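You operate a simulated robot arm through the tools that you are given. There is no shell and no other tool. Be economical: measure what you need, move in short steps, check, and stop when the job is done.

The job below is to be done with a simulated robot arm. You get a single attempt, and the scene is never put back.

JOB
Pump about 200 ml of blue tint into the blue-handled jug.
Fine: open the drum's vent for it, shut it after and bring the jug back. Set down upright: blue-handled jug.

It is judged by the outcome, as a careful person would: the job done as asked, and still so three seconds after it is handed in. It fails if anything else is knocked over, pushed out of place, dropped, spilled or broken.

ROBOT AND FRAMES
A 7-joint arm with a two-finger gripper, on a carriage that runs on a rail from [0.241, 0.032] to [-2.118, -0.284] (x, y) and turns from -2.897 to 2.897 rad about z. Base frame: it is fixed where the carriage stands at the start and does not move with it; the origin is on the floor, on the carriage's upright axis, x ahead of it, y to its left, z up. Readings come in m, rad, newtons and seconds.
Its first joint turns from -2.601 to 2.601 rad. Places, roughly: lying drum vent [0.7, 0.7, 1.2]; pump crank [0.9, -0.2, 1.1]; pump drum vent [0.9, 0.3, 0.9]; pump spout [0.9, 0, 1.3]; spot under the pump spout [0.9, 0, 0.9]; wing nut [1, -0.2, 1.3]. Payload 2.45 kg.
The TCP is the grasp point between the finger pads, 0.026 m short of the fingertips. In the tool frame z runs along the fingers and y along their closing line. The gripper opens to 0.096 m. The gripper's body begins 0.069 m behind the TCP.
Orientation is told as [roll, pitch, yaw] about the base's x, y, z axes, in that order, counted from this pose: with the fingers straight down and closing along the base's y, the tool's x points along the base's -x, its y along +y and its z along -z.

CONTROLS
- The arm moves only by the tool nudge_tool. Its argument "plan" is a list of rows, each a list of 3 entries, a list of its own where there are three numbers: the shift along the tool's x, y, z in m, then the turn, a rotation vector about the tool's x, y, z in rad, then the finger opening in m, from 0 to 0.096. In form: [[[x, y, z], [wx, wy, wz], gripper], ...]. A call has 1 to 10 rows; each row is the pose to reach, as a shift and turn from the pose commanded when the call began, along the tool's axes at that moment. A row lasts 0.2 s, in which the tool goes at most 0.05 m and 0.15 rad; a call with a longer step from one row to the next is refused whole, and so is a gripper value outside its range. A pose out of reach is approached as far as the arm can. The call stops where the force on the tool passes 40 N (or 10 N more than at its start, if that is more) or the arm is blocked; 0.2 s more then pass. The fingers move at their own pace and stop on an object; they squeeze with about 36 N. The grip force told is the motor's: it shows also when the fingers shut on nothing. Time passes only in rows, and 0.2 s behind the last, so rows that repeat a pose let the fingers close. The reply holds the time, the measured pose of the TCP, the force on the tool along the base axes, the opening and the grip force, in the units named above and with some noise, with the torque about the TCP (base axes, N m) and any sound that the robot's microphone picked up.
- Cameras (640 x 400 px; columns grow to the right, rows downward): "scene" is now at [0.0382, 0.1572, 1.6814]; the picture's right is [-0.15, -0.99, 0.00], its down [-0.64, 0.10, -0.76] and it looks along [0.75, -0.11, -0.65] (base axes); focal length 277 px, centre (320, 200). "wrist" rides on the gripper at [0.082, 0.003, -0.098] in the tool frame; the picture's right is [-0.04, 1.00, 0.00], its down [-0.73, -0.03, -0.68] and it looks along [-0.68, -0.03, 0.73] (tool axes); focal length 256 px, centre (320, 200). There is no depth. A picture from a camera that has moved, and an enlarged one, comes with that camera's place and axes in the base frame and with its lens.
- snapshot(camera): a new picture of that camera. The clock stands still meanwhile.
- slide_trunk(by): slides the trunk up (or, below 0, down) by that many m; the arm and the scene camera ride with it, the base frame stays. It gives what a move gives, with no picture.
- roll_base(legs): drives the robot by 1 to 6 legs, each [ahead, left, turn to the left] in m, m and rad, along the robot's own axes; the way and the turn of a leg run together, so that a leg with both is an arc; at most 1.5 m and 3.142 rad a leg. The arm and the cameras ride along, it lands a little off, and it stops where it bumps. It keeps to its track: a leg is cut to what the track allows. It gives what a move gives.
- pan_tilt(pan, tilt): turns the head with the scene camera to pan (to the left, within 2.705 rad either way) and tilt (down, from -0.506 to 1.204), counted from straight ahead of the robot. It gives what a move gives.
- close_up(camera, box): a new picture of the part [left, top, right, bottom] of that camera's present view, enlarged. The clock stands still meanwhile.
- sign_off(): hands the job in; it is judged then, once.

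Work in short steps. Places have to be worked out from the pictures, the camera data and where the tool is seen: move nearer, look again, correct. Check each grasp and each placing, and mend what went wrong. You have 120 turns and 98 pictures in all, those below and enlarged ones among them. Open the gripper and draw the arm clear of the work before you hand the job in, unless the task says otherwise; then end with one line.

The tools are called after "Emit:" by a JSON object that holds its "op" and its "data". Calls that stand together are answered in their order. nudge_tool: Moves the arm, as the interface text tells. Its arguments: {"type":"object","properties":{"plan":{"type":"array"}},"required":["plan"]} The other tools are called the same way: slide_trunk (by) slides the trunk up or down; roll_base (legs) drives the base; pan_tilt (pan, tilt) turns the head that bears the scene camera; snapshot (camera) takes a picture; close_up (camera, box) takes an enlarged picture of a part of a camera's view; sign_off () hands the job in.

At the start:

```text
time: 0.0
position: [0.5961, -0.2811, 0.9993]
ee_rot: [-0.001, 0.0, -0.001]
ft_force: [0.5, 0.3, -0.4]
torque: [-0.02, 0.01, 0.01]
grip_width: 0.0959
grasp_force: 0.0
trunk travel left (down, up): [-0.675, 0.035]
robot x, y, heading: [-0.003, -0.0005, -0.0]
head pan, tilt: [-0.148, 0.709]
```

scene: 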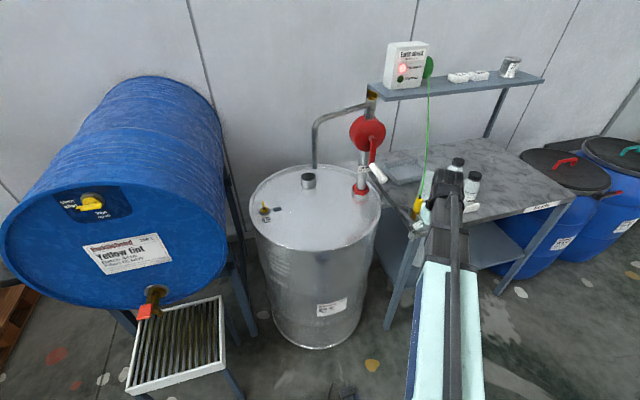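
wrist: 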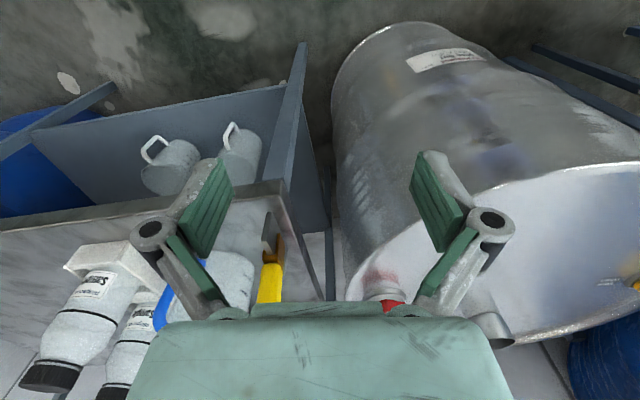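

The drum, pump and table are in view, with a grounding-type device above. I'll look closer at the parts before moving.

Emit:
{"op": "close_up", "data": {"camera": "scene", "box": [240, 80, 400, 180]}}

Emit:
{"op": "close_up", "data": {"camera": "scene", "box": [240, 160, 400, 260]}}

Emit:
{"op": "close_up", "data": {"camera": "scene", "box": [360, 30, 560, 155]}}

Emit:
{"op": "close_up", "data": {"camera": "scene", "box": [360, 130, 520, 230]}}

Emit:
{"op": "close_up", "data": {"camera": "wrist", "box": [40, 200, 360, 400]}}

```text
4.00 times, centred on (320, 130) of scene
camera zoom: at [0.0382, 0.1572, 1.6814], right [-0.15, -0.99, 0.0], down [-0.64, 0.1, -0.76], along [0.75, -0.11, -0.65], focal length 1109 px, centre (320, 480)
```

zoom: 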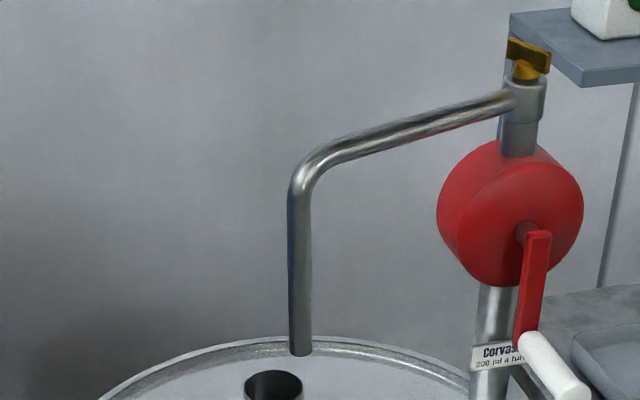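

```text
4.00 times, centred on (320, 210) of scene
camera zoom: at [0.0382, 0.1572, 1.6814], right [-0.15, -0.99, 0.0], down [-0.64, 0.1, -0.76], along [0.75, -0.11, -0.65], focal length 1109 px, centre (320, 160)
```

zoom: 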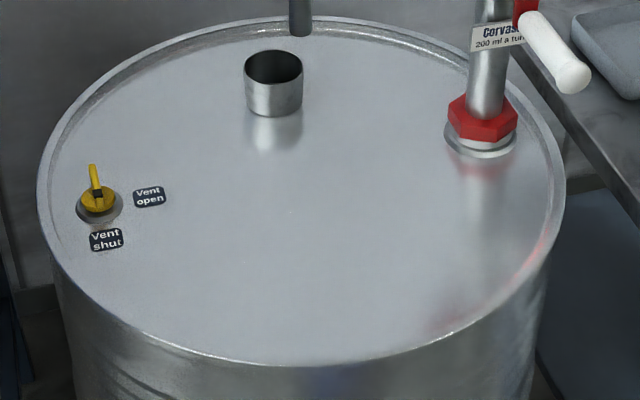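

```text
3.20 times, centred on (460, 92) of scene
camera zoom: at [0.0382, 0.1572, 1.6814], right [-0.15, -0.99, 0.0], down [-0.64, 0.1, -0.76], along [0.75, -0.11, -0.65], focal length 887 px, centre (-128, 544)
```

zoom: 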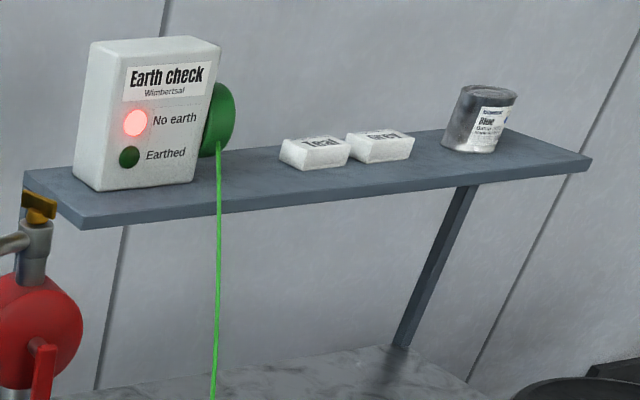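

```text
4.00 times, centred on (440, 180) of scene
camera zoom: at [0.0382, 0.1572, 1.6814], right [-0.15, -0.99, 0.0], down [-0.64, 0.1, -0.76], along [0.75, -0.11, -0.65], focal length 1109 px, centre (-160, 280)
```

zoom: 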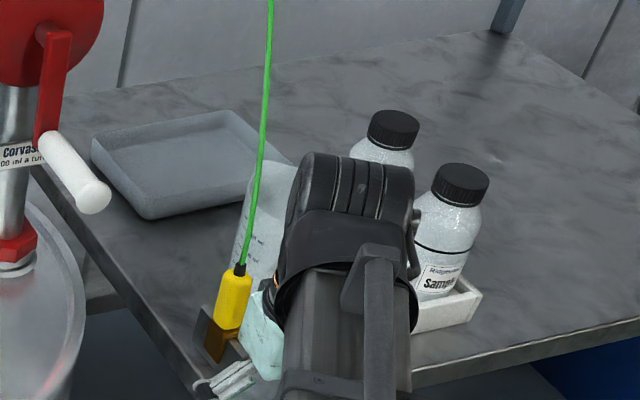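

```text
2.00 times, centred on (200, 300) of wrist
camera zoom: at [0.5153, -0.2771, 1.0982], right [0.04, 1.0, 0.0], down [0.73, -0.03, 0.68], along [0.68, -0.03, -0.73], focal length 512 px, centre (560, 0)
```

zoom: 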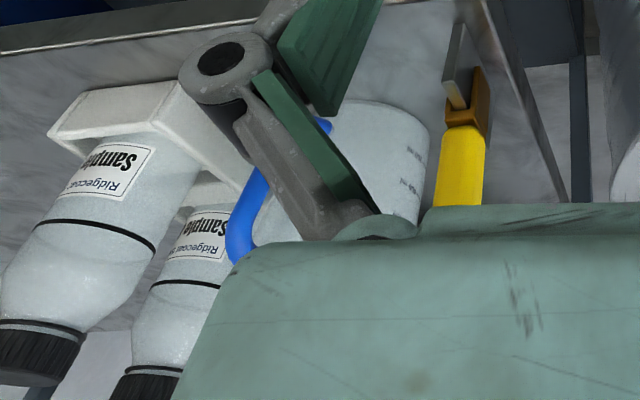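

The earth checker shows "No earth", and a yellow clamp on its green lead sits at the table's corner. The pump's tag reads 200 ml a turn. I'll raise the arm and back off to see the table better.

Emit:
{"op": "nudge_tool", "data": {"plan": [[[0.03, 0, -0.04], [0, 0, 0], 0.096], [[0.06, 0, -0.08], [0, 0, 0], 0.096], [[0.09, 0, -0.12], [0, 0, 0], 0.096], [[0.1, 0, -0.16], [0, 0, 0], 0.096], [[0.1, 0, -0.2], [0, 0, 0], 0.096]]}}

Emit:
{"op": "snapshot", "data": {"camera": "wrist"}}

Emit:
{"op": "close_up", "data": {"camera": "scene", "box": [300, 280, 364, 320]}}

Emit:
{"op": "snapshot", "data": {"camera": "scene"}}

```text
time: 1.2
position: [0.4954, -0.2817, 1.2006]
ee_rot: [0.0, 0.0, 0.0]
ft_force: [0.1, 0.2, 0.9]
torque: [0.02, 0.02, 0.0]
grip_width: 0.0959
grasp_force: 0.1
trunk travel left (down, up): [-0.675, 0.035]
robot x, y, heading: [0.0041, 0.003, -0.001]
head pan, tilt: [-0.148, 0.709]
```

```text
90 pictures are left
camera wrist: at [0.4153, -0.276, 1.299], right [0.04, 1.0, 0.0], down [0.73, -0.03, 0.68], along [0.68, -0.03, -0.73], focal length 256 px, centre (320, 200)
```

wrist: 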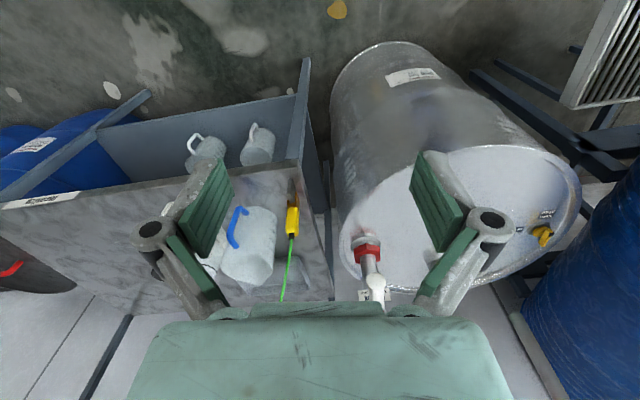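

```text
10.00 times, centred on (332, 300) of scene
camera zoom: at [0.0382, 0.1573, 1.6813], right [-0.15, -0.99, 0.0], down [-0.64, 0.1, -0.76], along [0.75, -0.11, -0.65], focal length 2772 px, centre (200, -800)
```

zoom: 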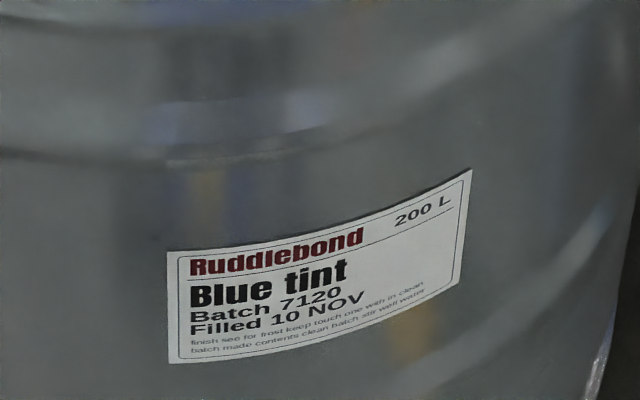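

```text
88 pictures are left
camera scene: at [0.0382, 0.1573, 1.6813], right [-0.15, -0.99, 0.0], down [-0.64, 0.1, -0.76], along [0.75, -0.11, -0.65], focal length 277 px, centre (320, 200)
```

scene: 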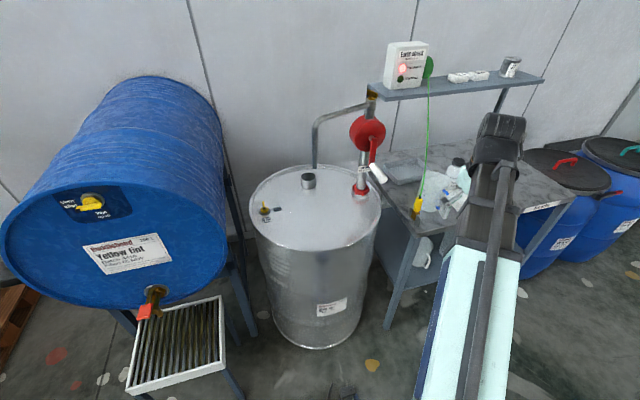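

The drum is the blue tint one. I'll move the arm to the left so the wrist camera sees the spout, the cup below it, and the vent.

Emit:
{"op": "nudge_tool", "data": {"plan": [[[0, 0.05, 0], [0, 0, 0], 0.096], [[0, 0.1, 0], [0, 0, 0], 0.096], [[0, 0.15, 0], [0, 0, 0], 0.096], [[0, 0.2, 0], [0, 0, 0], 0.096], [[0, 0.25, 0], [0, 0, 0], 0.096], [[0, 0.3, 0], [0, 0, 0], 0.096], [[0, 0.35, 0], [0, 0, 0], 0.096], [[0, 0.4, 0], [0, 0, 0], 0.096]]}}

Emit:
{"op": "snapshot", "data": {"camera": "wrist"}}

Emit:
{"op": "close_up", "data": {"camera": "scene", "box": [340, 120, 532, 240]}}

```text
time: 3.0
position: [0.5055, 0.1219, 1.1783]
ee_rot: [0.002, -0.008, -0.001]
ft_force: [0.4, 0.2, 0.0]
torque: [0.06, 0.01, 0.01]
grip_width: 0.0962
grasp_force: 0.1
out of reach, approached as far as the arm can: row 1, 2, 3, 4, 5, 6, 7, 8
trunk travel left (down, up): [-0.675, 0.035]
robot x, y, heading: [-0.0029, -0.0027, 0.002]
head pan, tilt: [-0.148, 0.709]
```

```text
87 pictures are left
camera wrist: at [0.4232, 0.1263, 1.2761], right [0.04, 1.0, 0.0], down [0.73, -0.03, 0.68], along [0.68, -0.03, -0.73], focal length 256 px, centre (320, 200)
```

wrist: 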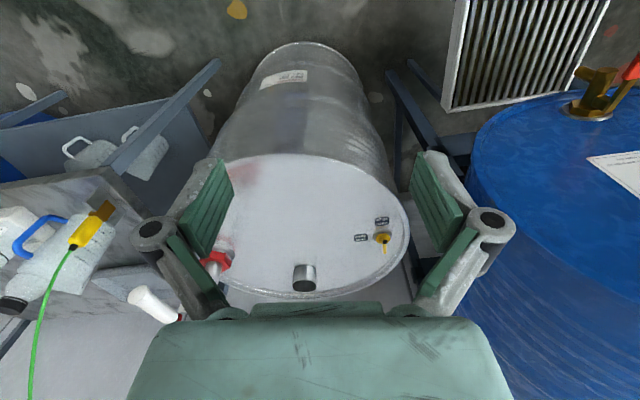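

```text
3.33 times, centred on (436, 180) of scene
camera zoom: at [0.0381, 0.1573, 1.6814], right [-0.15, -0.99, 0.0], down [-0.64, 0.1, -0.76], along [0.75, -0.11, -0.65], focal length 924 px, centre (-67, 267)
```

zoom: 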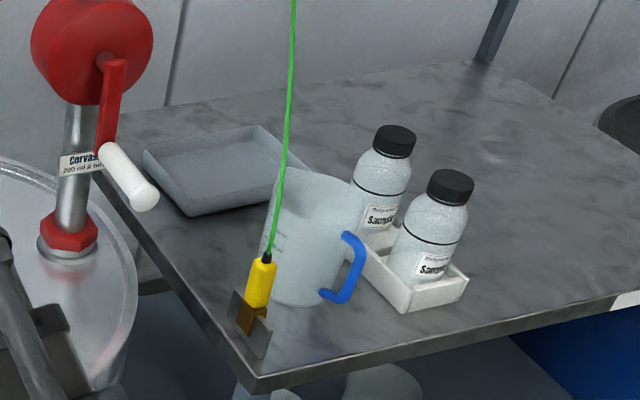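

The jug stands on the table corner beside the clamp, and the clamp is clipped on a steel tab. I need the spout's place and height, so I'll tilt the wrist up to view it nearly level.

Emit:
{"op": "nudge_tool", "data": {"plan": [[[-0.02, -0.02, 0.02], [0, -0.15, 0], 0.096], [[-0.02, -0.04, 0.04], [0, -0.3, 0], 0.096], [[-0.02, -0.06, 0.06], [0, -0.45, 0], 0.096], [[-0.02, -0.08, 0.08], [0, -0.6, 0], 0.096], [[-0.02, -0.1, 0.08], [0, -0.7, 0], 0.096]]}}

Emit:
{"op": "snapshot", "data": {"camera": "wrist"}}

```text
time: 4.2
position: [0.6387, 0.0287, 1.1338]
ee_rot: [0.002, -0.702, -0.001]
ft_force: [0.4, -0.5, 0.2]
torque: [0.01, 0.02, 0.01]
grip_width: 0.0962
grasp_force: 0.0
out of reach, approached as far as the arm can: row 2, 3, 4, 5
trunk travel left (down, up): [-0.675, 0.035]
robot x, y, heading: [0.003, -0.003, 0.001]
head pan, tilt: [-0.148, 0.709]
```

```text
85 pictures are left
camera wrist: at [0.5135, 0.0336, 1.1559], right [0.03, 1.0, 0.03], down [0.12, -0.03, 0.99], along [0.99, -0.03, -0.12], focal length 256 px, centre (320, 200)
```

wrist: 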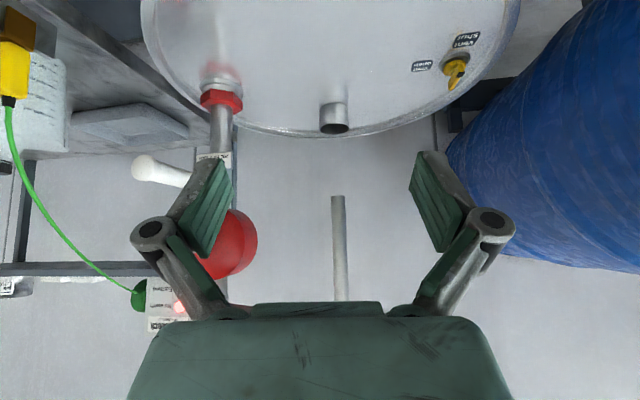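

Triangulating gives the spout end at about (0.885, 0.05, 1.106), the drum top at z about 0.875, and the small cup well behind at x about 1.10. So the jug fits under the spout. Next I'll level the tool and move to view the clamp.

Emit:
{"op": "nudge_tool", "data": {"plan": [[[0, -0.045, 0], [0, 0.14, 0], 0.096], [[0, -0.09, 0], [0, 0.28, 0], 0.096], [[0, -0.135, 0], [0, 0.42, 0], 0.096], [[0, -0.18, 0], [0, 0.56, 0], 0.096], [[0, -0.225, 0], [0, 0.702, 0], 0.096], [[0, -0.27, 0], [0, 0.702, 0], 0.096], [[0, -0.315, 0], [0, 0.702, 0], 0.096], [[0, -0.36, 0], [0, 0.702, 0], 0.096]]}}

Emit:
{"op": "snapshot", "data": {"camera": "wrist"}}

Emit:
{"op": "close_up", "data": {"camera": "wrist", "box": [220, 160, 380, 260]}}

Emit:
{"op": "close_up", "data": {"camera": "scene", "box": [396, 180, 444, 210]}}

```text
time: 6.0
position: [0.64, -0.3333, 1.1362]
ee_rot: [0.0, 0.004, 0.0]
ft_force: [-0.2, 0.5, 0.0]
torque: [0.0, 0.02, 0.01]
grip_width: 0.096
grasp_force: 0.0
trunk travel left (down, up): [-0.675, 0.035]
robot x, y, heading: [0.0022, 0.0015, -0.001]
head pan, tilt: [-0.148, 0.709]
```

```text
84 pictures are left
camera wrist: at [0.5593, -0.328, 1.2335], right [0.04, 1.0, 0.0], down [0.74, -0.03, 0.68], along [0.68, -0.03, -0.74], focal length 256 px, centre (320, 200)
```

wrist: 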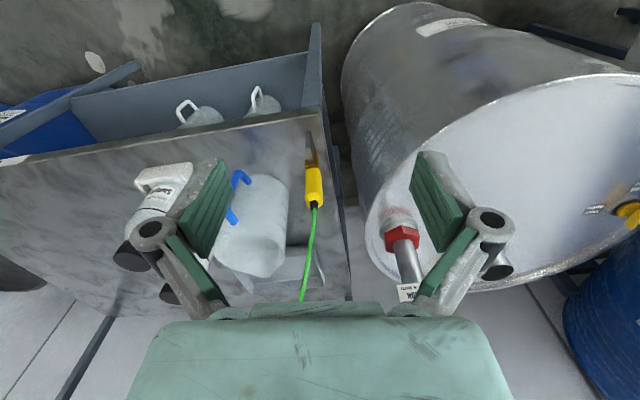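

```text
4.00 times, centred on (300, 210) of wrist
camera zoom: at [0.5593, -0.328, 1.2335], right [0.04, 1.0, 0.0], down [0.74, -0.03, 0.68], along [0.68, -0.03, -0.74], focal length 1024 px, centre (400, 160)
```

zoom: 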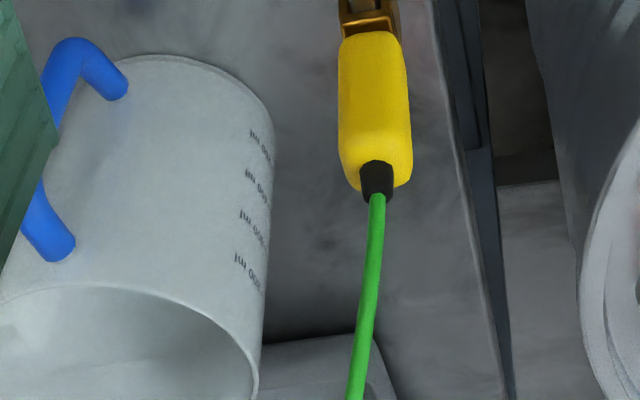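

```text
13.33 times, centred on (420, 195) of scene
camera zoom: at [0.0383, 0.1571, 1.6814], right [-0.15, -0.99, 0.0], down [-0.64, 0.1, -0.76], along [0.75, -0.11, -0.65], focal length 3696 px, centre (-1013, 267)
```

zoom: 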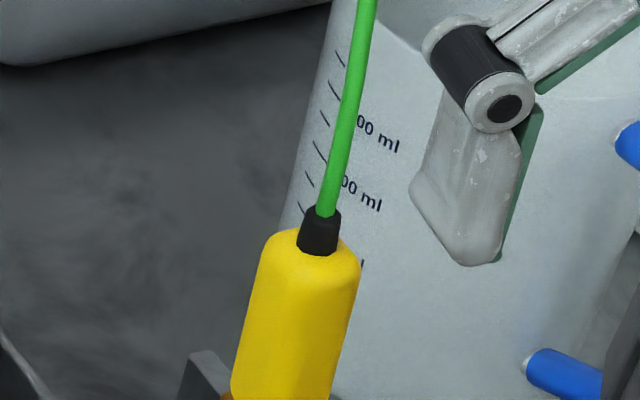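

The clamp body stands upright at about (0.785, -0.348), z from 0.918 to 0.99, with its cable coming out of the top. I want a closer look at its jaw and tab and at the drum rim.

Emit:
{"op": "close_up", "data": {"camera": "wrist", "box": [280, 120, 344, 160]}}

Emit:
{"op": "close_up", "data": {"camera": "scene", "box": [384, 195, 448, 235]}}

Emit:
{"op": "close_up", "data": {"camera": "wrist", "box": [340, 120, 500, 220]}}

```text
10.00 times, centred on (312, 140) of wrist
camera zoom: at [0.5593, -0.328, 1.2335], right [0.04, 1.0, 0.0], down [0.74, -0.03, 0.68], along [0.68, -0.03, -0.74], focal length 2560 px, centre (400, 800)
```

zoom: 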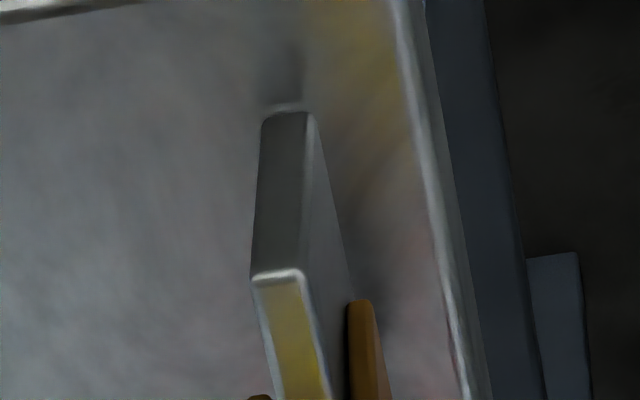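

```text
10.00 times, centred on (416, 215) of scene
camera zoom: at [0.0383, 0.1571, 1.6814], right [-0.15, -0.99, 0.0], down [-0.64, 0.1, -0.76], along [0.75, -0.11, -0.65], focal length 2772 px, centre (-640, 50)
```

zoom: 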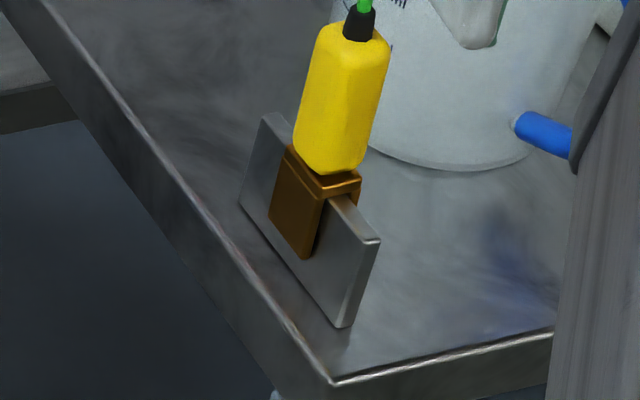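

```text
4.00 times, centred on (420, 170) of wrist
camera zoom: at [0.5593, -0.328, 1.2335], right [0.04, 1.0, 0.0], down [0.74, -0.03, 0.68], along [0.68, -0.03, -0.74], focal length 1024 px, centre (-80, 320)
```

zoom: 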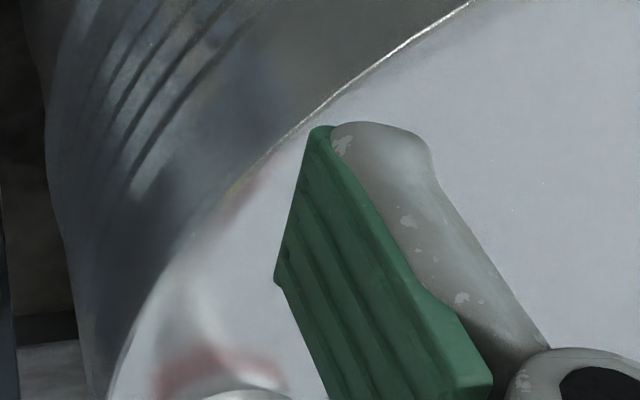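

The tab is an upright plate along x, and the jaw straddles it from above. I'll grip the yellow body from the front with the fingers pitched forward about 45° so they miss the cable, starting from a pre-grasp pose.

Emit:
{"op": "nudge_tool", "data": {"plan": [[[-0.012, -0.003, 0.018], [0, -0.134, 0], 0.056], [[-0.024, -0.005, 0.037], [0, -0.267, 0], 0.056], [[-0.036, -0.008, 0.055], [0, -0.4, 0], 0.056], [[-0.049, -0.01, 0.074], [0, -0.534, 0], 0.056], [[-0.061, -0.013, 0.093], [0, -0.667, 0], 0.056], [[-0.073, -0.015, 0.111], [0, -0.8, 0], 0.056], [[-0.073, -0.015, 0.111], [0, -0.8, 0], 0.056]]}}

Emit:
{"op": "snapshot", "data": {"camera": "wrist"}}

Emit:
{"op": "close_up", "data": {"camera": "scene", "box": [368, 155, 464, 215]}}

```text
time: 7.6
position: [0.7136, -0.3472, 1.024]
ee_rot: [0.001, -0.799, 0.001]
ft_force: [-0.1, -0.1, 0.3]
torque: [0.01, 0.03, -0.02]
grip_width: 0.0558
grasp_force: 0.0
trunk travel left (down, up): [-0.675, 0.035]
robot x, y, heading: [-0.0014, 0.0005, -0.005]
head pan, tilt: [-0.148, 0.709]
```

```text
78 pictures are left
camera wrist: at [0.586, -0.3425, 1.0338], right [0.03, 1.0, 0.03], down [0.02, -0.03, 1.0], along [1.0, -0.03, -0.03], focal length 256 px, centre (320, 200)
```

wrist: 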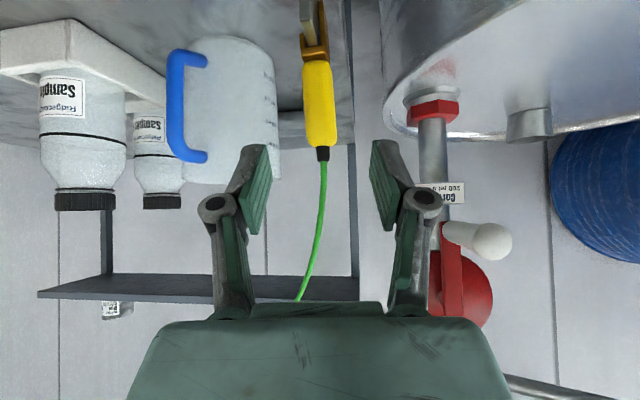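

```text
6.67 times, centred on (416, 185) of scene
camera zoom: at [0.0383, 0.1571, 1.6814], right [-0.15, -0.99, 0.0], down [-0.64, 0.1, -0.76], along [0.75, -0.11, -0.65], focal length 1848 px, centre (-320, 300)
```

zoom: 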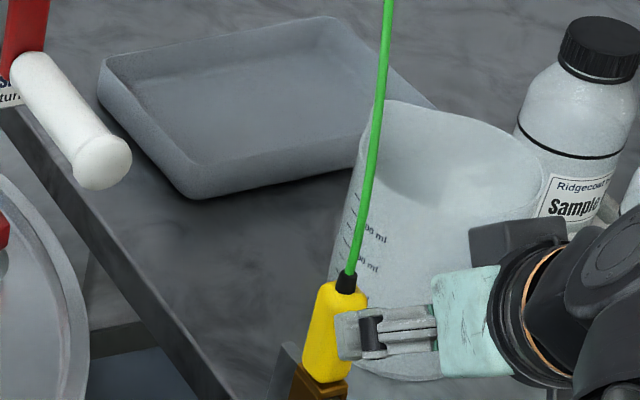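

The level view puts the body at x about 0.785, y about -0.349, which matches. I'm advancing 0.1 m along the fingers and closing.

Emit:
{"op": "nudge_tool", "data": {"plan": [[[0, -0.002, 0.035], [0, 0, 0], 0.056], [[0, -0.002, 0.07], [0, 0, 0], 0.056], [[0, -0.002, 0.1], [0, 0, 0], 0.056], [[0, -0.002, 0.1], [0, 0, 0], 0.0], [[0, -0.002, 0.1], [0, 0, 0], 0.0], [[0, -0.002, 0.1], [0, 0, 0], 0.0]]}}

Emit:
{"op": "close_up", "data": {"camera": "scene", "box": [368, 165, 464, 225]}}

```text
time: 9.0
position: [0.785, -0.3502, 0.9524]
ee_rot: [-0.002, -0.797, 0.0]
ft_force: [6.6, -5.7, 0.2]
torque: [-0.35, -0.35, 0.28]
grip_width: 0.0235
grasp_force: 35.7
trunk travel left (down, up): [-0.675, 0.035]
robot x, y, heading: [0.0017, -0.0001, -0.002]
head pan, tilt: [-0.148, 0.709]
```

```text
6.67 times, centred on (416, 195) of scene
camera zoom: at [0.039, 0.1566, 1.6814], right [-0.15, -0.99, 0.0], down [-0.64, 0.1, -0.76], along [0.75, -0.11, -0.65], focal length 1848 px, centre (-320, 233)
```

zoom: 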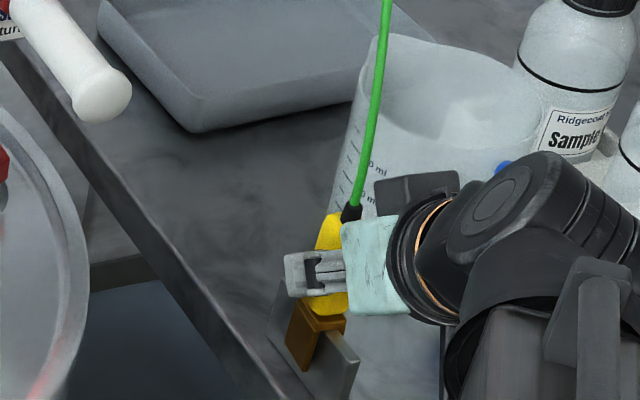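

The clamp is gripped at 23.5 mm. I'm lifting it straight up off the tab.

Emit:
{"op": "nudge_tool", "data": {"plan": [[[-0.0143, 0, -0.0139], [0, 0, 0], 0.0], [[-0.0287, 0, -0.0279], [0, 0, 0], 0.0], [[-0.0502, 0, -0.0488], [0, 0, 0], 0.0], [[-0.0717, 0, -0.0697], [0, 0, 0], 0.0]]}}

Emit:
{"op": "close_up", "data": {"camera": "scene", "box": [352, 145, 480, 225]}}

Emit:
{"op": "snapshot", "data": {"camera": "wrist"}}

```text
time: 10.0
position: [0.7837, -0.3485, 1.0546]
ee_rot: [-0.001, -0.798, 0.0]
ft_force: [0.1, 0.5, -1.3]
torque: [-0.01, 0.01, -0.05]
grip_width: 0.0233
grasp_force: 36.0
trunk travel left (down, up): [-0.675, 0.035]
robot x, y, heading: [-0.0001, -0.0005, -0.002]
head pan, tilt: [-0.148, 0.709]
```

```text
5.00 times, centred on (416, 185) of scene
camera zoom: at [0.0382, 0.1573, 1.6813], right [-0.15, -0.99, 0.0], down [-0.64, 0.1, -0.76], along [0.75, -0.11, -0.65], focal length 1386 px, centre (-160, 275)
```

zoom: 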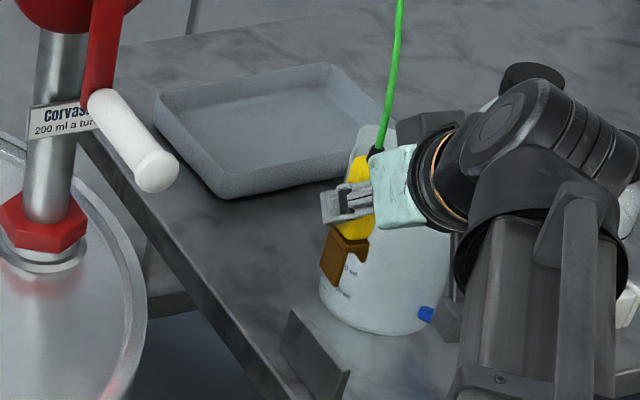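

```text
74 pictures are left
camera wrist: at [0.6575, -0.3434, 1.064], right [0.03, 1.0, 0.03], down [0.03, -0.03, 1.0], along [1.0, -0.03, -0.03], focal length 256 px, centre (320, 200)
```

wrist: 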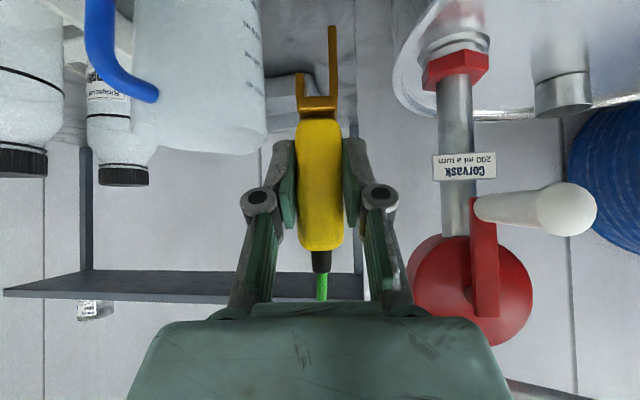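

The clamp is off the tab. It is a fork with a long prong on the +y side and a short one on the -y side. Before choosing where to seat it, I'll look closely at the drum rim.

Emit:
{"op": "close_up", "data": {"camera": "wrist", "box": [376, 0, 536, 100]}}

Emit:
{"op": "close_up", "data": {"camera": "scene", "box": [320, 180, 400, 230]}}

Emit:
{"op": "close_up", "data": {"camera": "scene", "box": [280, 225, 360, 275]}}

```text
4.00 times, centred on (456, 50) of wrist
camera zoom: at [0.6575, -0.3434, 1.064], right [0.03, 1.0, 0.03], down [0.03, -0.03, 1.0], along [1.0, -0.03, -0.03], focal length 1024 px, centre (-224, 800)
```

zoom: 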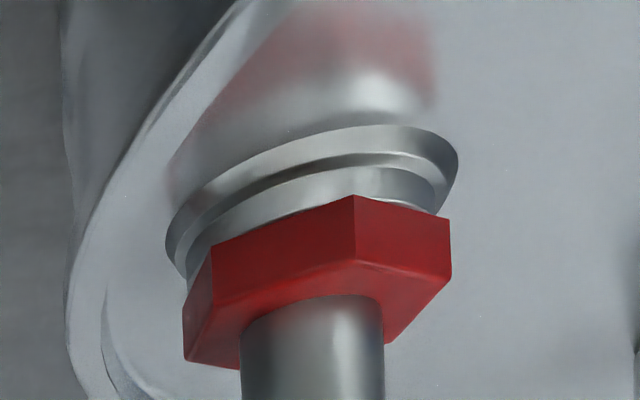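

```text
8.00 times, centred on (360, 205) of scene
camera zoom: at [0.0382, 0.1573, 1.6813], right [-0.15, -0.99, 0.0], down [-0.64, 0.1, -0.76], along [0.75, -0.11, -0.65], focal length 2217 px, centre (0, 160)
```

zoom: 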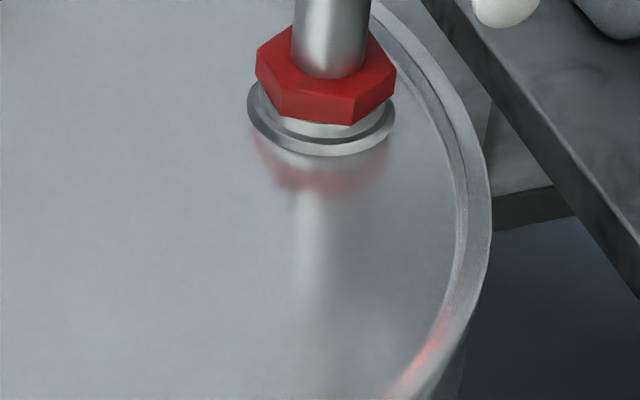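

```text
8.00 times, centred on (320, 250) of scene
camera zoom: at [0.0382, 0.1573, 1.6813], right [-0.15, -0.99, 0.0], down [-0.64, 0.1, -0.76], along [0.75, -0.11, -0.65], focal length 2217 px, centre (320, -200)
```

zoom: 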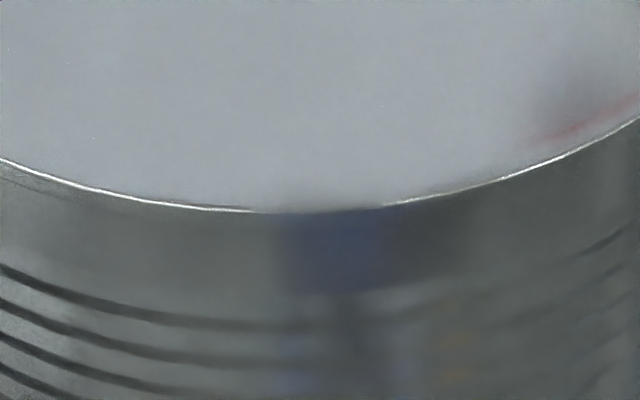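

The rim looks like a raised chime. I'll carry the clamp to the front-right rim at about (0.747, -0.14), away from the crank, turning it about 50° so the slot follows the rim's tangent. I stay above it for now.

Emit:
{"op": "nudge_tool", "data": {"plan": [[[0.0044, 0.034, -0.0045], [0.104, 0, 0.101], 0.0], [[0.0088, 0.068, -0.009], [0.209, 0, 0.203], 0.0], [[0.0132, 0.102, -0.0136], [0.313, 0, 0.304], 0.0], [[0.0177, 0.137, -0.0181], [0.417, 0, 0.406], 0.0], [[0.0221, 0.171, -0.0227], [0.522, 0, 0.507], 0.0], [[0.0265, 0.205, -0.0272], [0.626, 0, 0.608], 0.0], [[0.0265, 0.205, -0.0272], [0.626, 0, 0.608], 0.0]]}}

Emit:
{"op": "snapshot", "data": {"camera": "wrist"}}

Emit:
{"op": "snapshot", "data": {"camera": "scene"}}

```text
time: 11.6
position: [0.7461, -0.1431, 1.0536]
ee_rot: [-0.001, -0.799, -0.873]
ft_force: [-0.7, 0.4, -1.3]
torque: [-0.05, 0.01, -0.02]
grip_width: 0.0229
grasp_force: 35.9
trunk travel left (down, up): [-0.675, 0.035]
robot x, y, heading: [-0.0014, -0.0007, 0.001]
head pan, tilt: [-0.148, 0.709]
```

```text
70 pictures are left
camera wrist: at [0.6675, -0.0419, 1.0634], right [0.78, 0.62, 0.03], down [-0.01, -0.04, 1.0], along [0.62, -0.78, -0.03], focal length 256 px, centre (320, 200)
```

wrist: 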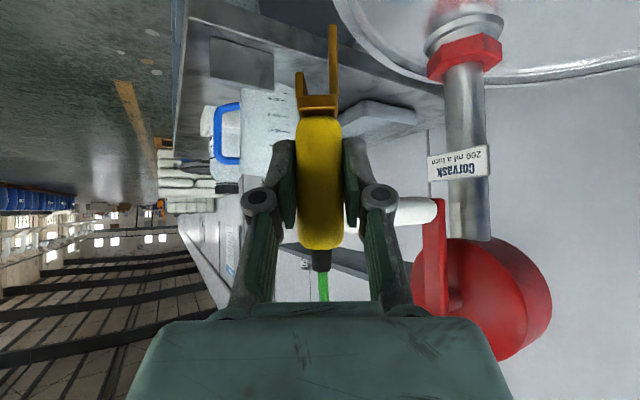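

```text
69 pictures are left
camera scene: at [0.0383, 0.1577, 1.6813], right [-0.15, -0.99, 0.0], down [-0.64, 0.1, -0.76], along [0.75, -0.11, -0.65], focal length 277 px, centre (320, 200)
```

scene: 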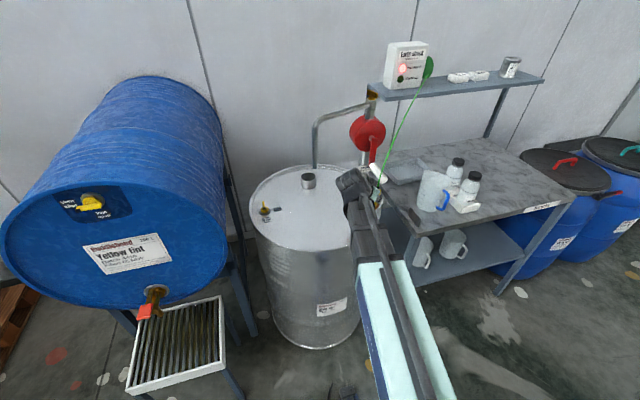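

I need the rim's exact line relative to the prongs, so I'm enlarging the top of the wrist view.

Emit:
{"op": "close_up", "data": {"camera": "wrist", "box": [280, 0, 440, 100]}}

Emit:
{"op": "close_up", "data": {"camera": "scene", "box": [312, 160, 408, 220]}}

```text
4.00 times, centred on (360, 50) of wrist
camera zoom: at [0.6675, -0.0419, 1.0634], right [0.78, 0.62, 0.03], down [-0.01, -0.04, 1.0], along [0.62, -0.78, -0.03], focal length 1024 px, centre (160, 800)
```

zoom: 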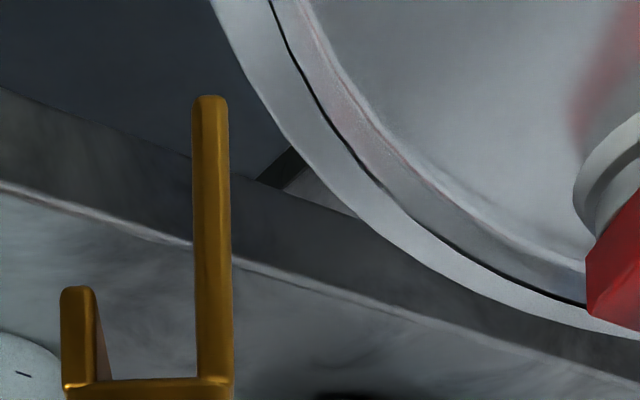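

```text
6.67 times, centred on (360, 190) of scene
camera zoom: at [0.0383, 0.1577, 1.6813], right [-0.15, -0.99, 0.0], down [-0.64, 0.1, -0.76], along [0.75, -0.11, -0.65], focal length 1848 px, centre (53, 267)
```

zoom: 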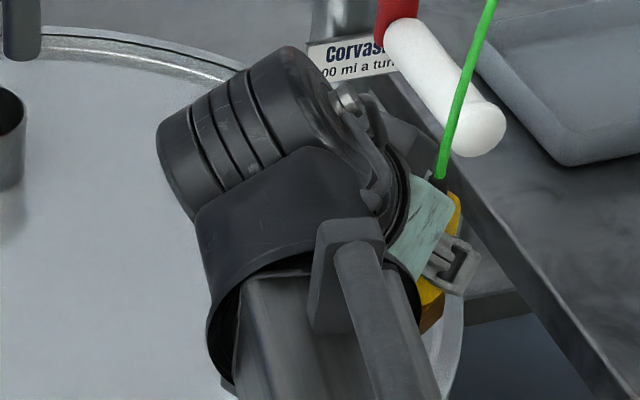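

The rim ring is about 11 mm wide and the slot about 12 mm. The lid is only slightly recessed, so the long prong has to go outside the drum. I fit the drum centre at (0.99, 0.045) with R about 0.297 and rim z about 0.87. I'll turn the clamp to yaw +108° to clip on the front rim, rotating well above it.

Emit:
{"op": "nudge_tool", "data": {"plan": [[[0.0044, -0.0032, -0.0067], [-0.104, 0, -0.101], 0.0], [[0.0088, -0.0064, -0.0134], [-0.208, 0, -0.202], 0.0], [[0.0133, -0.0095, -0.02], [-0.312, 0, -0.303], 0.0], [[0.0177, -0.0127, -0.0268], [-0.416, 0, -0.404], 0.0], [[0.0221, -0.0159, -0.0335], [-0.52, 0, -0.505], 0.0], [[0.0265, -0.0191, -0.0402], [-0.624, 0, -0.606], 0.0], [[0.0309, -0.0223, -0.0469], [-0.728, 0, -0.707], 0.0], [[0.0354, -0.0254, -0.0536], [-0.832, 0, -0.808], 0.0], [[0.0398, -0.0286, -0.0603], [-0.936, 0, -0.91], 0.0], [[0.0442, -0.0318, -0.067], [-1.04, 0, -1.011], 0.0]]}}

```text
time: 13.8
position: [0.6709, -0.104, 1.0696]
ee_rot: [0.0, -0.799, 0.583]
ft_force: [0.0, 0.3, -1.6]
torque: [0.01, 0.01, 0.04]
grip_width: 0.0234
grasp_force: 36.0
trunk travel left (down, up): [-0.675, 0.035]
robot x, y, heading: [0.0005, 0.0044, -0.003]
head pan, tilt: [-0.148, 0.709]
```

The turn is going cleanly. I continue to yaw about 1.885.

Emit:
{"op": "nudge_tool", "data": {"plan": [[[0, 0, 0], [-0.1037, 0, -0.1008], 0.0], [[0, 0, 0], [-0.2074, 0, -0.2016], 0.0], [[0, 0, 0], [-0.311, 0, -0.3024], 0.0], [[0, 0, 0], [-0.4148, 0, -0.4032], 0.0], [[0, 0, 0], [-0.5185, 0, -0.504], 0.0], [[0, 0, 0], [-0.6222, 0, -0.6048], 0.0], [[0, 0, 0], [-0.7258, 0, -0.7056], 0.0], [[0, 0, 0], [-0.8295, 0, -0.8064], 0.0], [[0, 0, 0], [-0.933, 0, -0.907], 0.0]]}}

Emit:
{"op": "snapshot", "data": {"camera": "wrist"}}

Emit:
{"op": "close_up", "data": {"camera": "scene", "box": [264, 160, 456, 280]}}

```text
time: 15.8
position: [0.6821, -0.083, 1.0417]
ee_rot: [-0.025, -0.787, 1.879]
ft_force: [-1.0, -0.8, -1.4]
torque: [0.02, 0.04, 0.01]
grip_width: 0.0235
grasp_force: 36.0
out of reach, approached as far as the arm can: row 9
trunk travel left (down, up): [-0.675, 0.035]
robot x, y, heading: [0.0022, 0.0011, 0.003]
head pan, tilt: [-0.148, 0.709]
```

```text
66 pictures are left
camera wrist: at [0.7143, -0.204, 1.053], right [-0.97, -0.26, 0.01], down [0.0, 0.04, 1.0], along [-0.26, 0.96, -0.04], focal length 256 px, centre (320, 200)
```

wrist: 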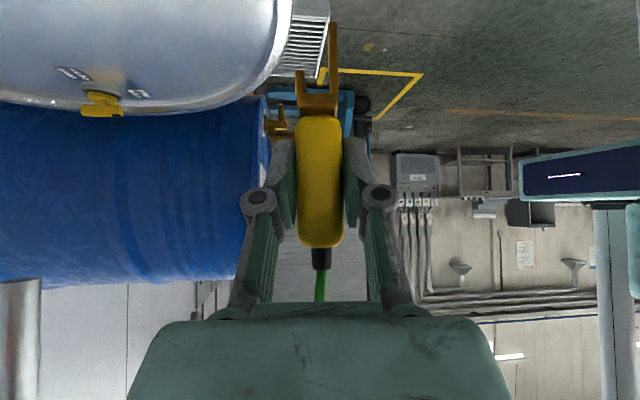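

```text
3.33 times, centred on (360, 220) of scene
camera zoom: at [0.0385, 0.157, 1.6814], right [-0.15, -0.99, 0.0], down [-0.64, 0.1, -0.76], along [0.75, -0.11, -0.65], focal length 924 px, centre (187, 133)
```

zoom: 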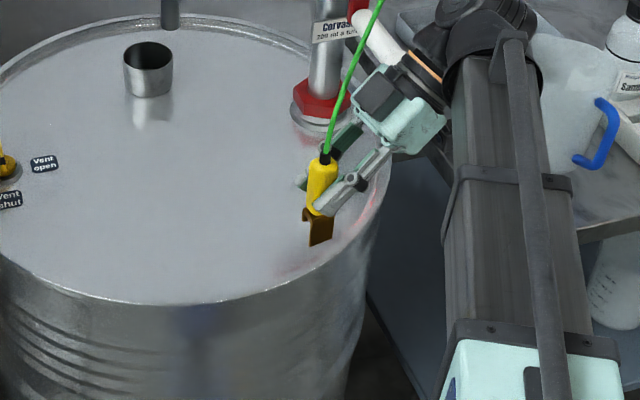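

The clamp now has its long prong facing outward at the front-right rim. I'm moving it towards the rim and down to just above it, then checking.

Emit:
{"op": "nudge_tool", "data": {"plan": [[[0.009, -0.012, 0.031], [0, 0, 0], 0.0], [[0.019, -0.024, 0.062], [0, 0, 0], 0.0], [[0.028, -0.035, 0.093], [0, 0, 0], 0.0]]}}

Emit:
{"op": "close_up", "data": {"camera": "scene", "box": [312, 180, 408, 240]}}

Emit:
{"op": "snapshot", "data": {"camera": "wrist"}}

```text
time: 16.6
position: [0.6993, -0.0274, 0.9575]
ee_rot: [0.003, -0.799, 1.877]
ft_force: [-0.3, 0.4, -1.2]
torque: [0.01, 0.01, -0.01]
grip_width: 0.0231
grasp_force: 35.7
trunk travel left (down, up): [-0.675, 0.035]
robot x, y, heading: [-0.0018, 0.0008, 0.0]
head pan, tilt: [-0.148, 0.709]
```

```text
6.67 times, centred on (360, 210) of scene
camera zoom: at [0.0384, 0.1572, 1.6814], right [-0.15, -0.99, 0.0], down [-0.64, 0.1, -0.76], along [0.75, -0.11, -0.65], focal length 1848 px, centre (53, 133)
```

zoom: 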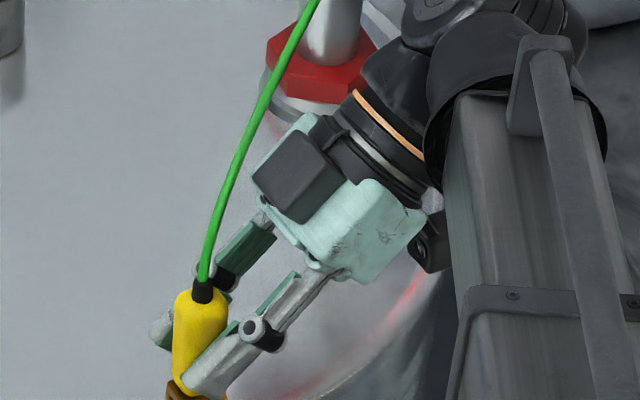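

```text
63 pictures are left
camera wrist: at [0.735, -0.1484, 0.9661], right [-0.96, -0.28, 0.03], down [0.02, 0.03, 1.0], along [-0.28, 0.96, -0.03], focal length 256 px, centre (320, 200)
```

wrist: 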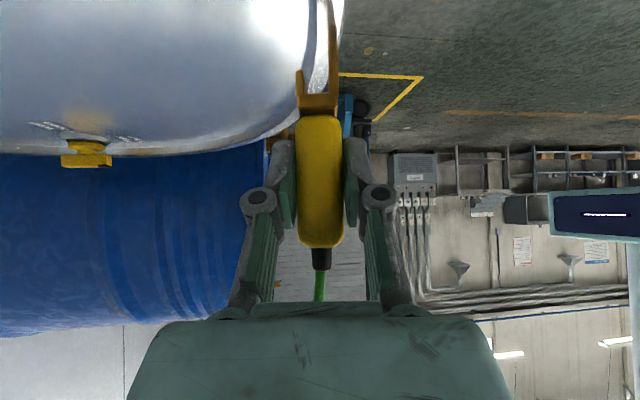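

I'm close now, so I'm enlarging the view of the fork against the rim.

Emit:
{"op": "close_up", "data": {"camera": "wrist", "box": [256, 0, 384, 80]}}

Emit:
{"op": "close_up", "data": {"camera": "scene", "box": [316, 216, 380, 256]}}

```text
5.00 times, centred on (320, 40) of wrist
camera zoom: at [0.735, -0.1484, 0.9661], right [-0.96, -0.28, 0.03], down [0.02, 0.03, 1.0], along [-0.28, 0.96, -0.03], focal length 1280 px, centre (320, 1000)
```

zoom: 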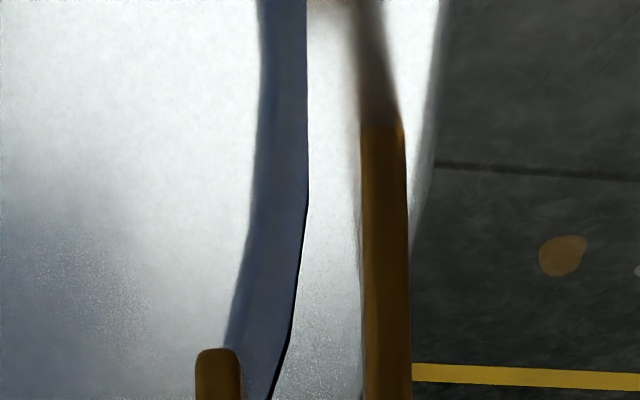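

```text
10.00 times, centred on (348, 236) of scene
camera zoom: at [0.0384, 0.1572, 1.6814], right [-0.15, -0.99, 0.0], down [-0.64, 0.1, -0.76], along [0.75, -0.11, -0.65], focal length 2772 px, centre (40, -160)
```

zoom: 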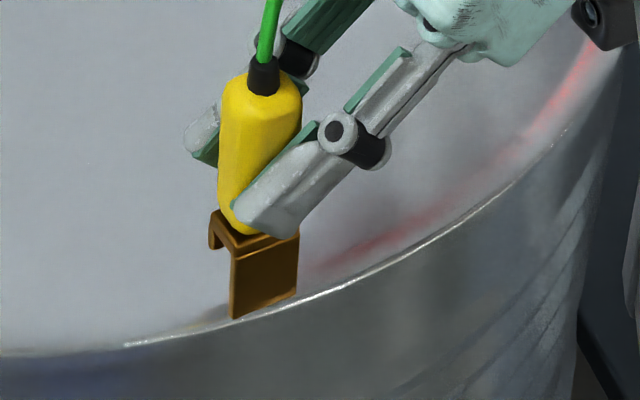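

The long prong tip is just above the ring and about 7 mm too far in. I'm shifting outward 7.5 mm, then lowering 12 mm and looking.

Emit:
{"op": "nudge_tool", "data": {"plan": [[[0, 0.0075, 0], [0, 0, 0], 0.0], [[0, 0.0075, 0], [0, 0, 0], 0.0], [[0.0043, 0.0075, 0.0042], [0, 0, 0], 0.0], [[0.0086, 0.0075, 0.0084], [0, 0, 0], 0.0]]}}

Emit:
{"op": "close_up", "data": {"camera": "wrist", "box": [256, 0, 384, 80]}}

Emit:
{"op": "close_up", "data": {"camera": "scene", "box": [316, 216, 380, 256]}}

```text
time: 17.6
position: [0.6912, -0.0308, 0.9444]
ee_rot: [0.002, -0.799, 1.878]
ft_force: [0.0, -0.3, -1.5]
torque: [-0.07, -0.02, -0.03]
grip_width: 0.0235
grasp_force: 36.0
trunk travel left (down, up): [-0.675, 0.035]
robot x, y, heading: [0.0007, 0.0004, -0.0]
head pan, tilt: [-0.148, 0.709]
```

```text
5.00 times, centred on (320, 40) of wrist
camera zoom: at [0.728, -0.1507, 0.9541], right [-0.96, -0.28, 0.03], down [0.02, 0.03, 1.0], along [-0.28, 0.96, -0.03], focal length 1280 px, centre (320, 1000)
```

zoom: 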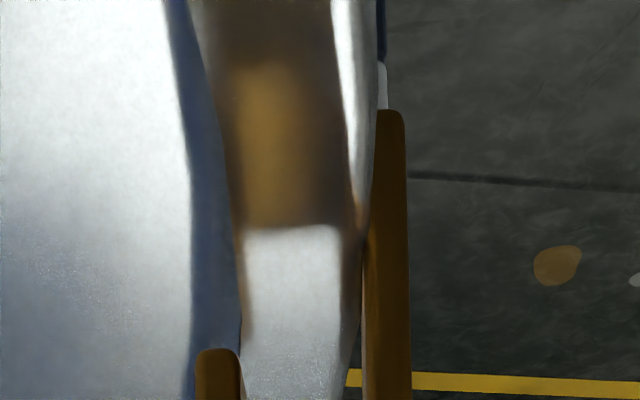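

```text
10.00 times, centred on (348, 236) of scene
camera zoom: at [0.0383, 0.1572, 1.6814], right [-0.15, -0.99, 0.0], down [-0.64, 0.1, -0.76], along [0.75, -0.11, -0.65], focal length 2772 px, centre (40, -160)
```

zoom: 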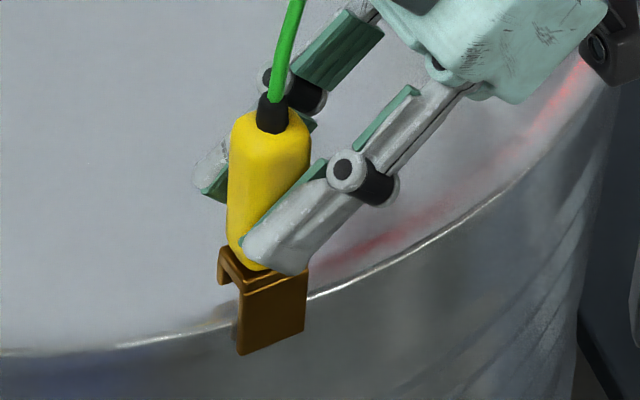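

The long prong is outside, the short prong is almost over the inner edge, and the clearances are about even. I'm shifting 1.3 mm inward and lowering until it seats.

Emit:
{"op": "nudge_tool", "data": {"plan": [[[0, -0.0013, 0], [0, 0, 0], 0.0], [[0.0043, -0.0013, 0.0042], [0, 0, 0], 0.0], [[0.0086, -0.0013, 0.0084], [0, 0, 0], 0.0], [[0.0115, -0.0013, 0.0112], [0, 0, 0], 0.0], [[0.0143, -0.0013, 0.014], [0, 0, 0], 0.0]]}}

Emit:
{"op": "close_up", "data": {"camera": "wrist", "box": [256, 0, 384, 80]}}

Emit:
{"op": "close_up", "data": {"camera": "scene", "box": [316, 216, 380, 256]}}

```text
time: 18.8
position: [0.6906, -0.0277, 0.9274]
ee_rot: [-0.002, -0.8, 1.881]
ft_force: [-0.4, 0.8, 28.0]
torque: [0.53, -0.11, 0.0]
grip_width: 0.0237
grasp_force: 36.6
trunk travel left (down, up): [-0.675, 0.035]
robot x, y, heading: [0.0016, 0.0018, 0.004]
head pan, tilt: [-0.148, 0.709]
```

```text
5.00 times, centred on (320, 40) of wrist
camera zoom: at [0.7278, -0.1491, 0.9369], right [-0.96, -0.28, 0.03], down [0.02, 0.03, 1.0], along [-0.28, 0.96, -0.02], focal length 1280 px, centre (320, 1000)
```

zoom: 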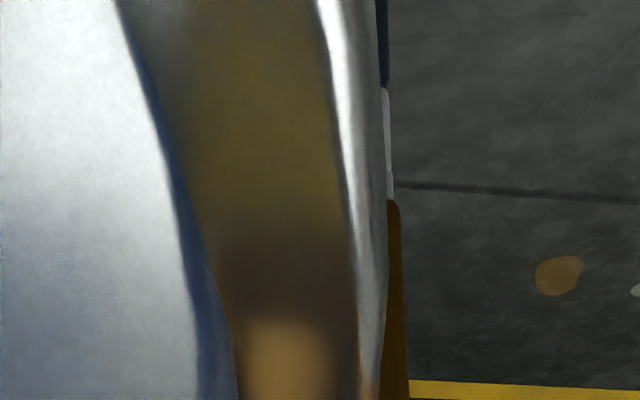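

```text
10.00 times, centred on (348, 236) of scene
camera zoom: at [0.0355, 0.1573, 1.6816], right [-0.15, -0.99, 0.0], down [-0.64, 0.1, -0.76], along [0.75, -0.11, -0.65], focal length 2772 px, centre (40, -160)
```

zoom: 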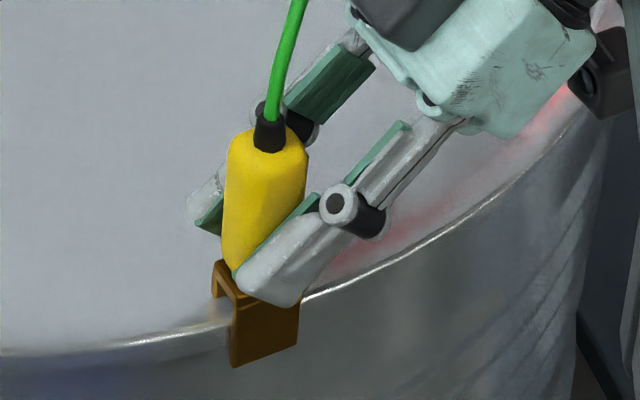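

There's 28 N of contact with the short prong apparently on the ring. I'll check the earth light and the fork more closely.

Emit:
{"op": "close_up", "data": {"camera": "scene", "box": [376, 30, 456, 80]}}

Emit:
{"op": "close_up", "data": {"camera": "scene", "box": [328, 236, 352, 251]}}

Emit:
{"op": "close_up", "data": {"camera": "wrist", "box": [256, 40, 384, 120]}}

```text
8.00 times, centred on (416, 55) of scene
camera zoom: at [0.0355, 0.1573, 1.6816], right [-0.15, -0.99, 0.0], down [-0.64, 0.1, -0.76], along [0.75, -0.11, -0.65], focal length 2217 px, centre (-448, 1360)
```

zoom: 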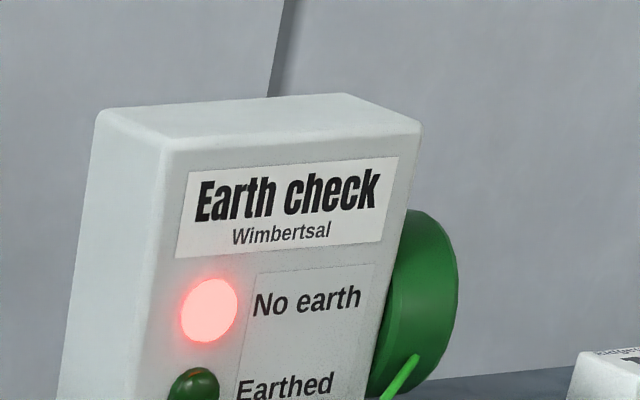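

```text
16.00 times, centred on (340, 244) of scene
camera zoom: at [0.0355, 0.1573, 1.6816], right [-0.15, -0.99, 0.0], down [-0.64, 0.1, -0.76], along [0.75, -0.11, -0.65], focal length 4435 px, centre (0, -496)
```

zoom: 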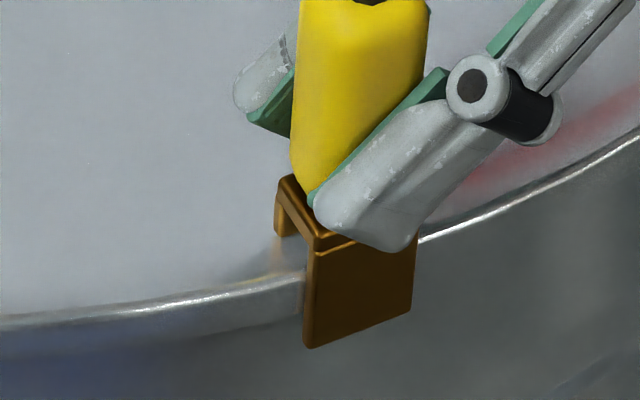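

```text
5.00 times, centred on (320, 80) of wrist
camera zoom: at [0.7278, -0.1491, 0.9369], right [-0.96, -0.28, 0.03], down [0.02, 0.03, 1.0], along [-0.28, 0.96, -0.02], focal length 1280 px, centre (320, 800)
```

zoom: 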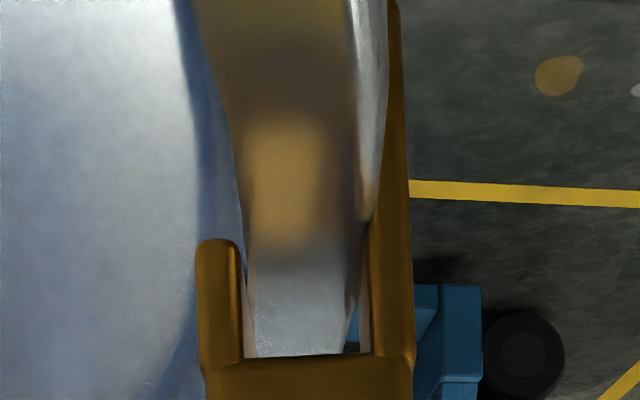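

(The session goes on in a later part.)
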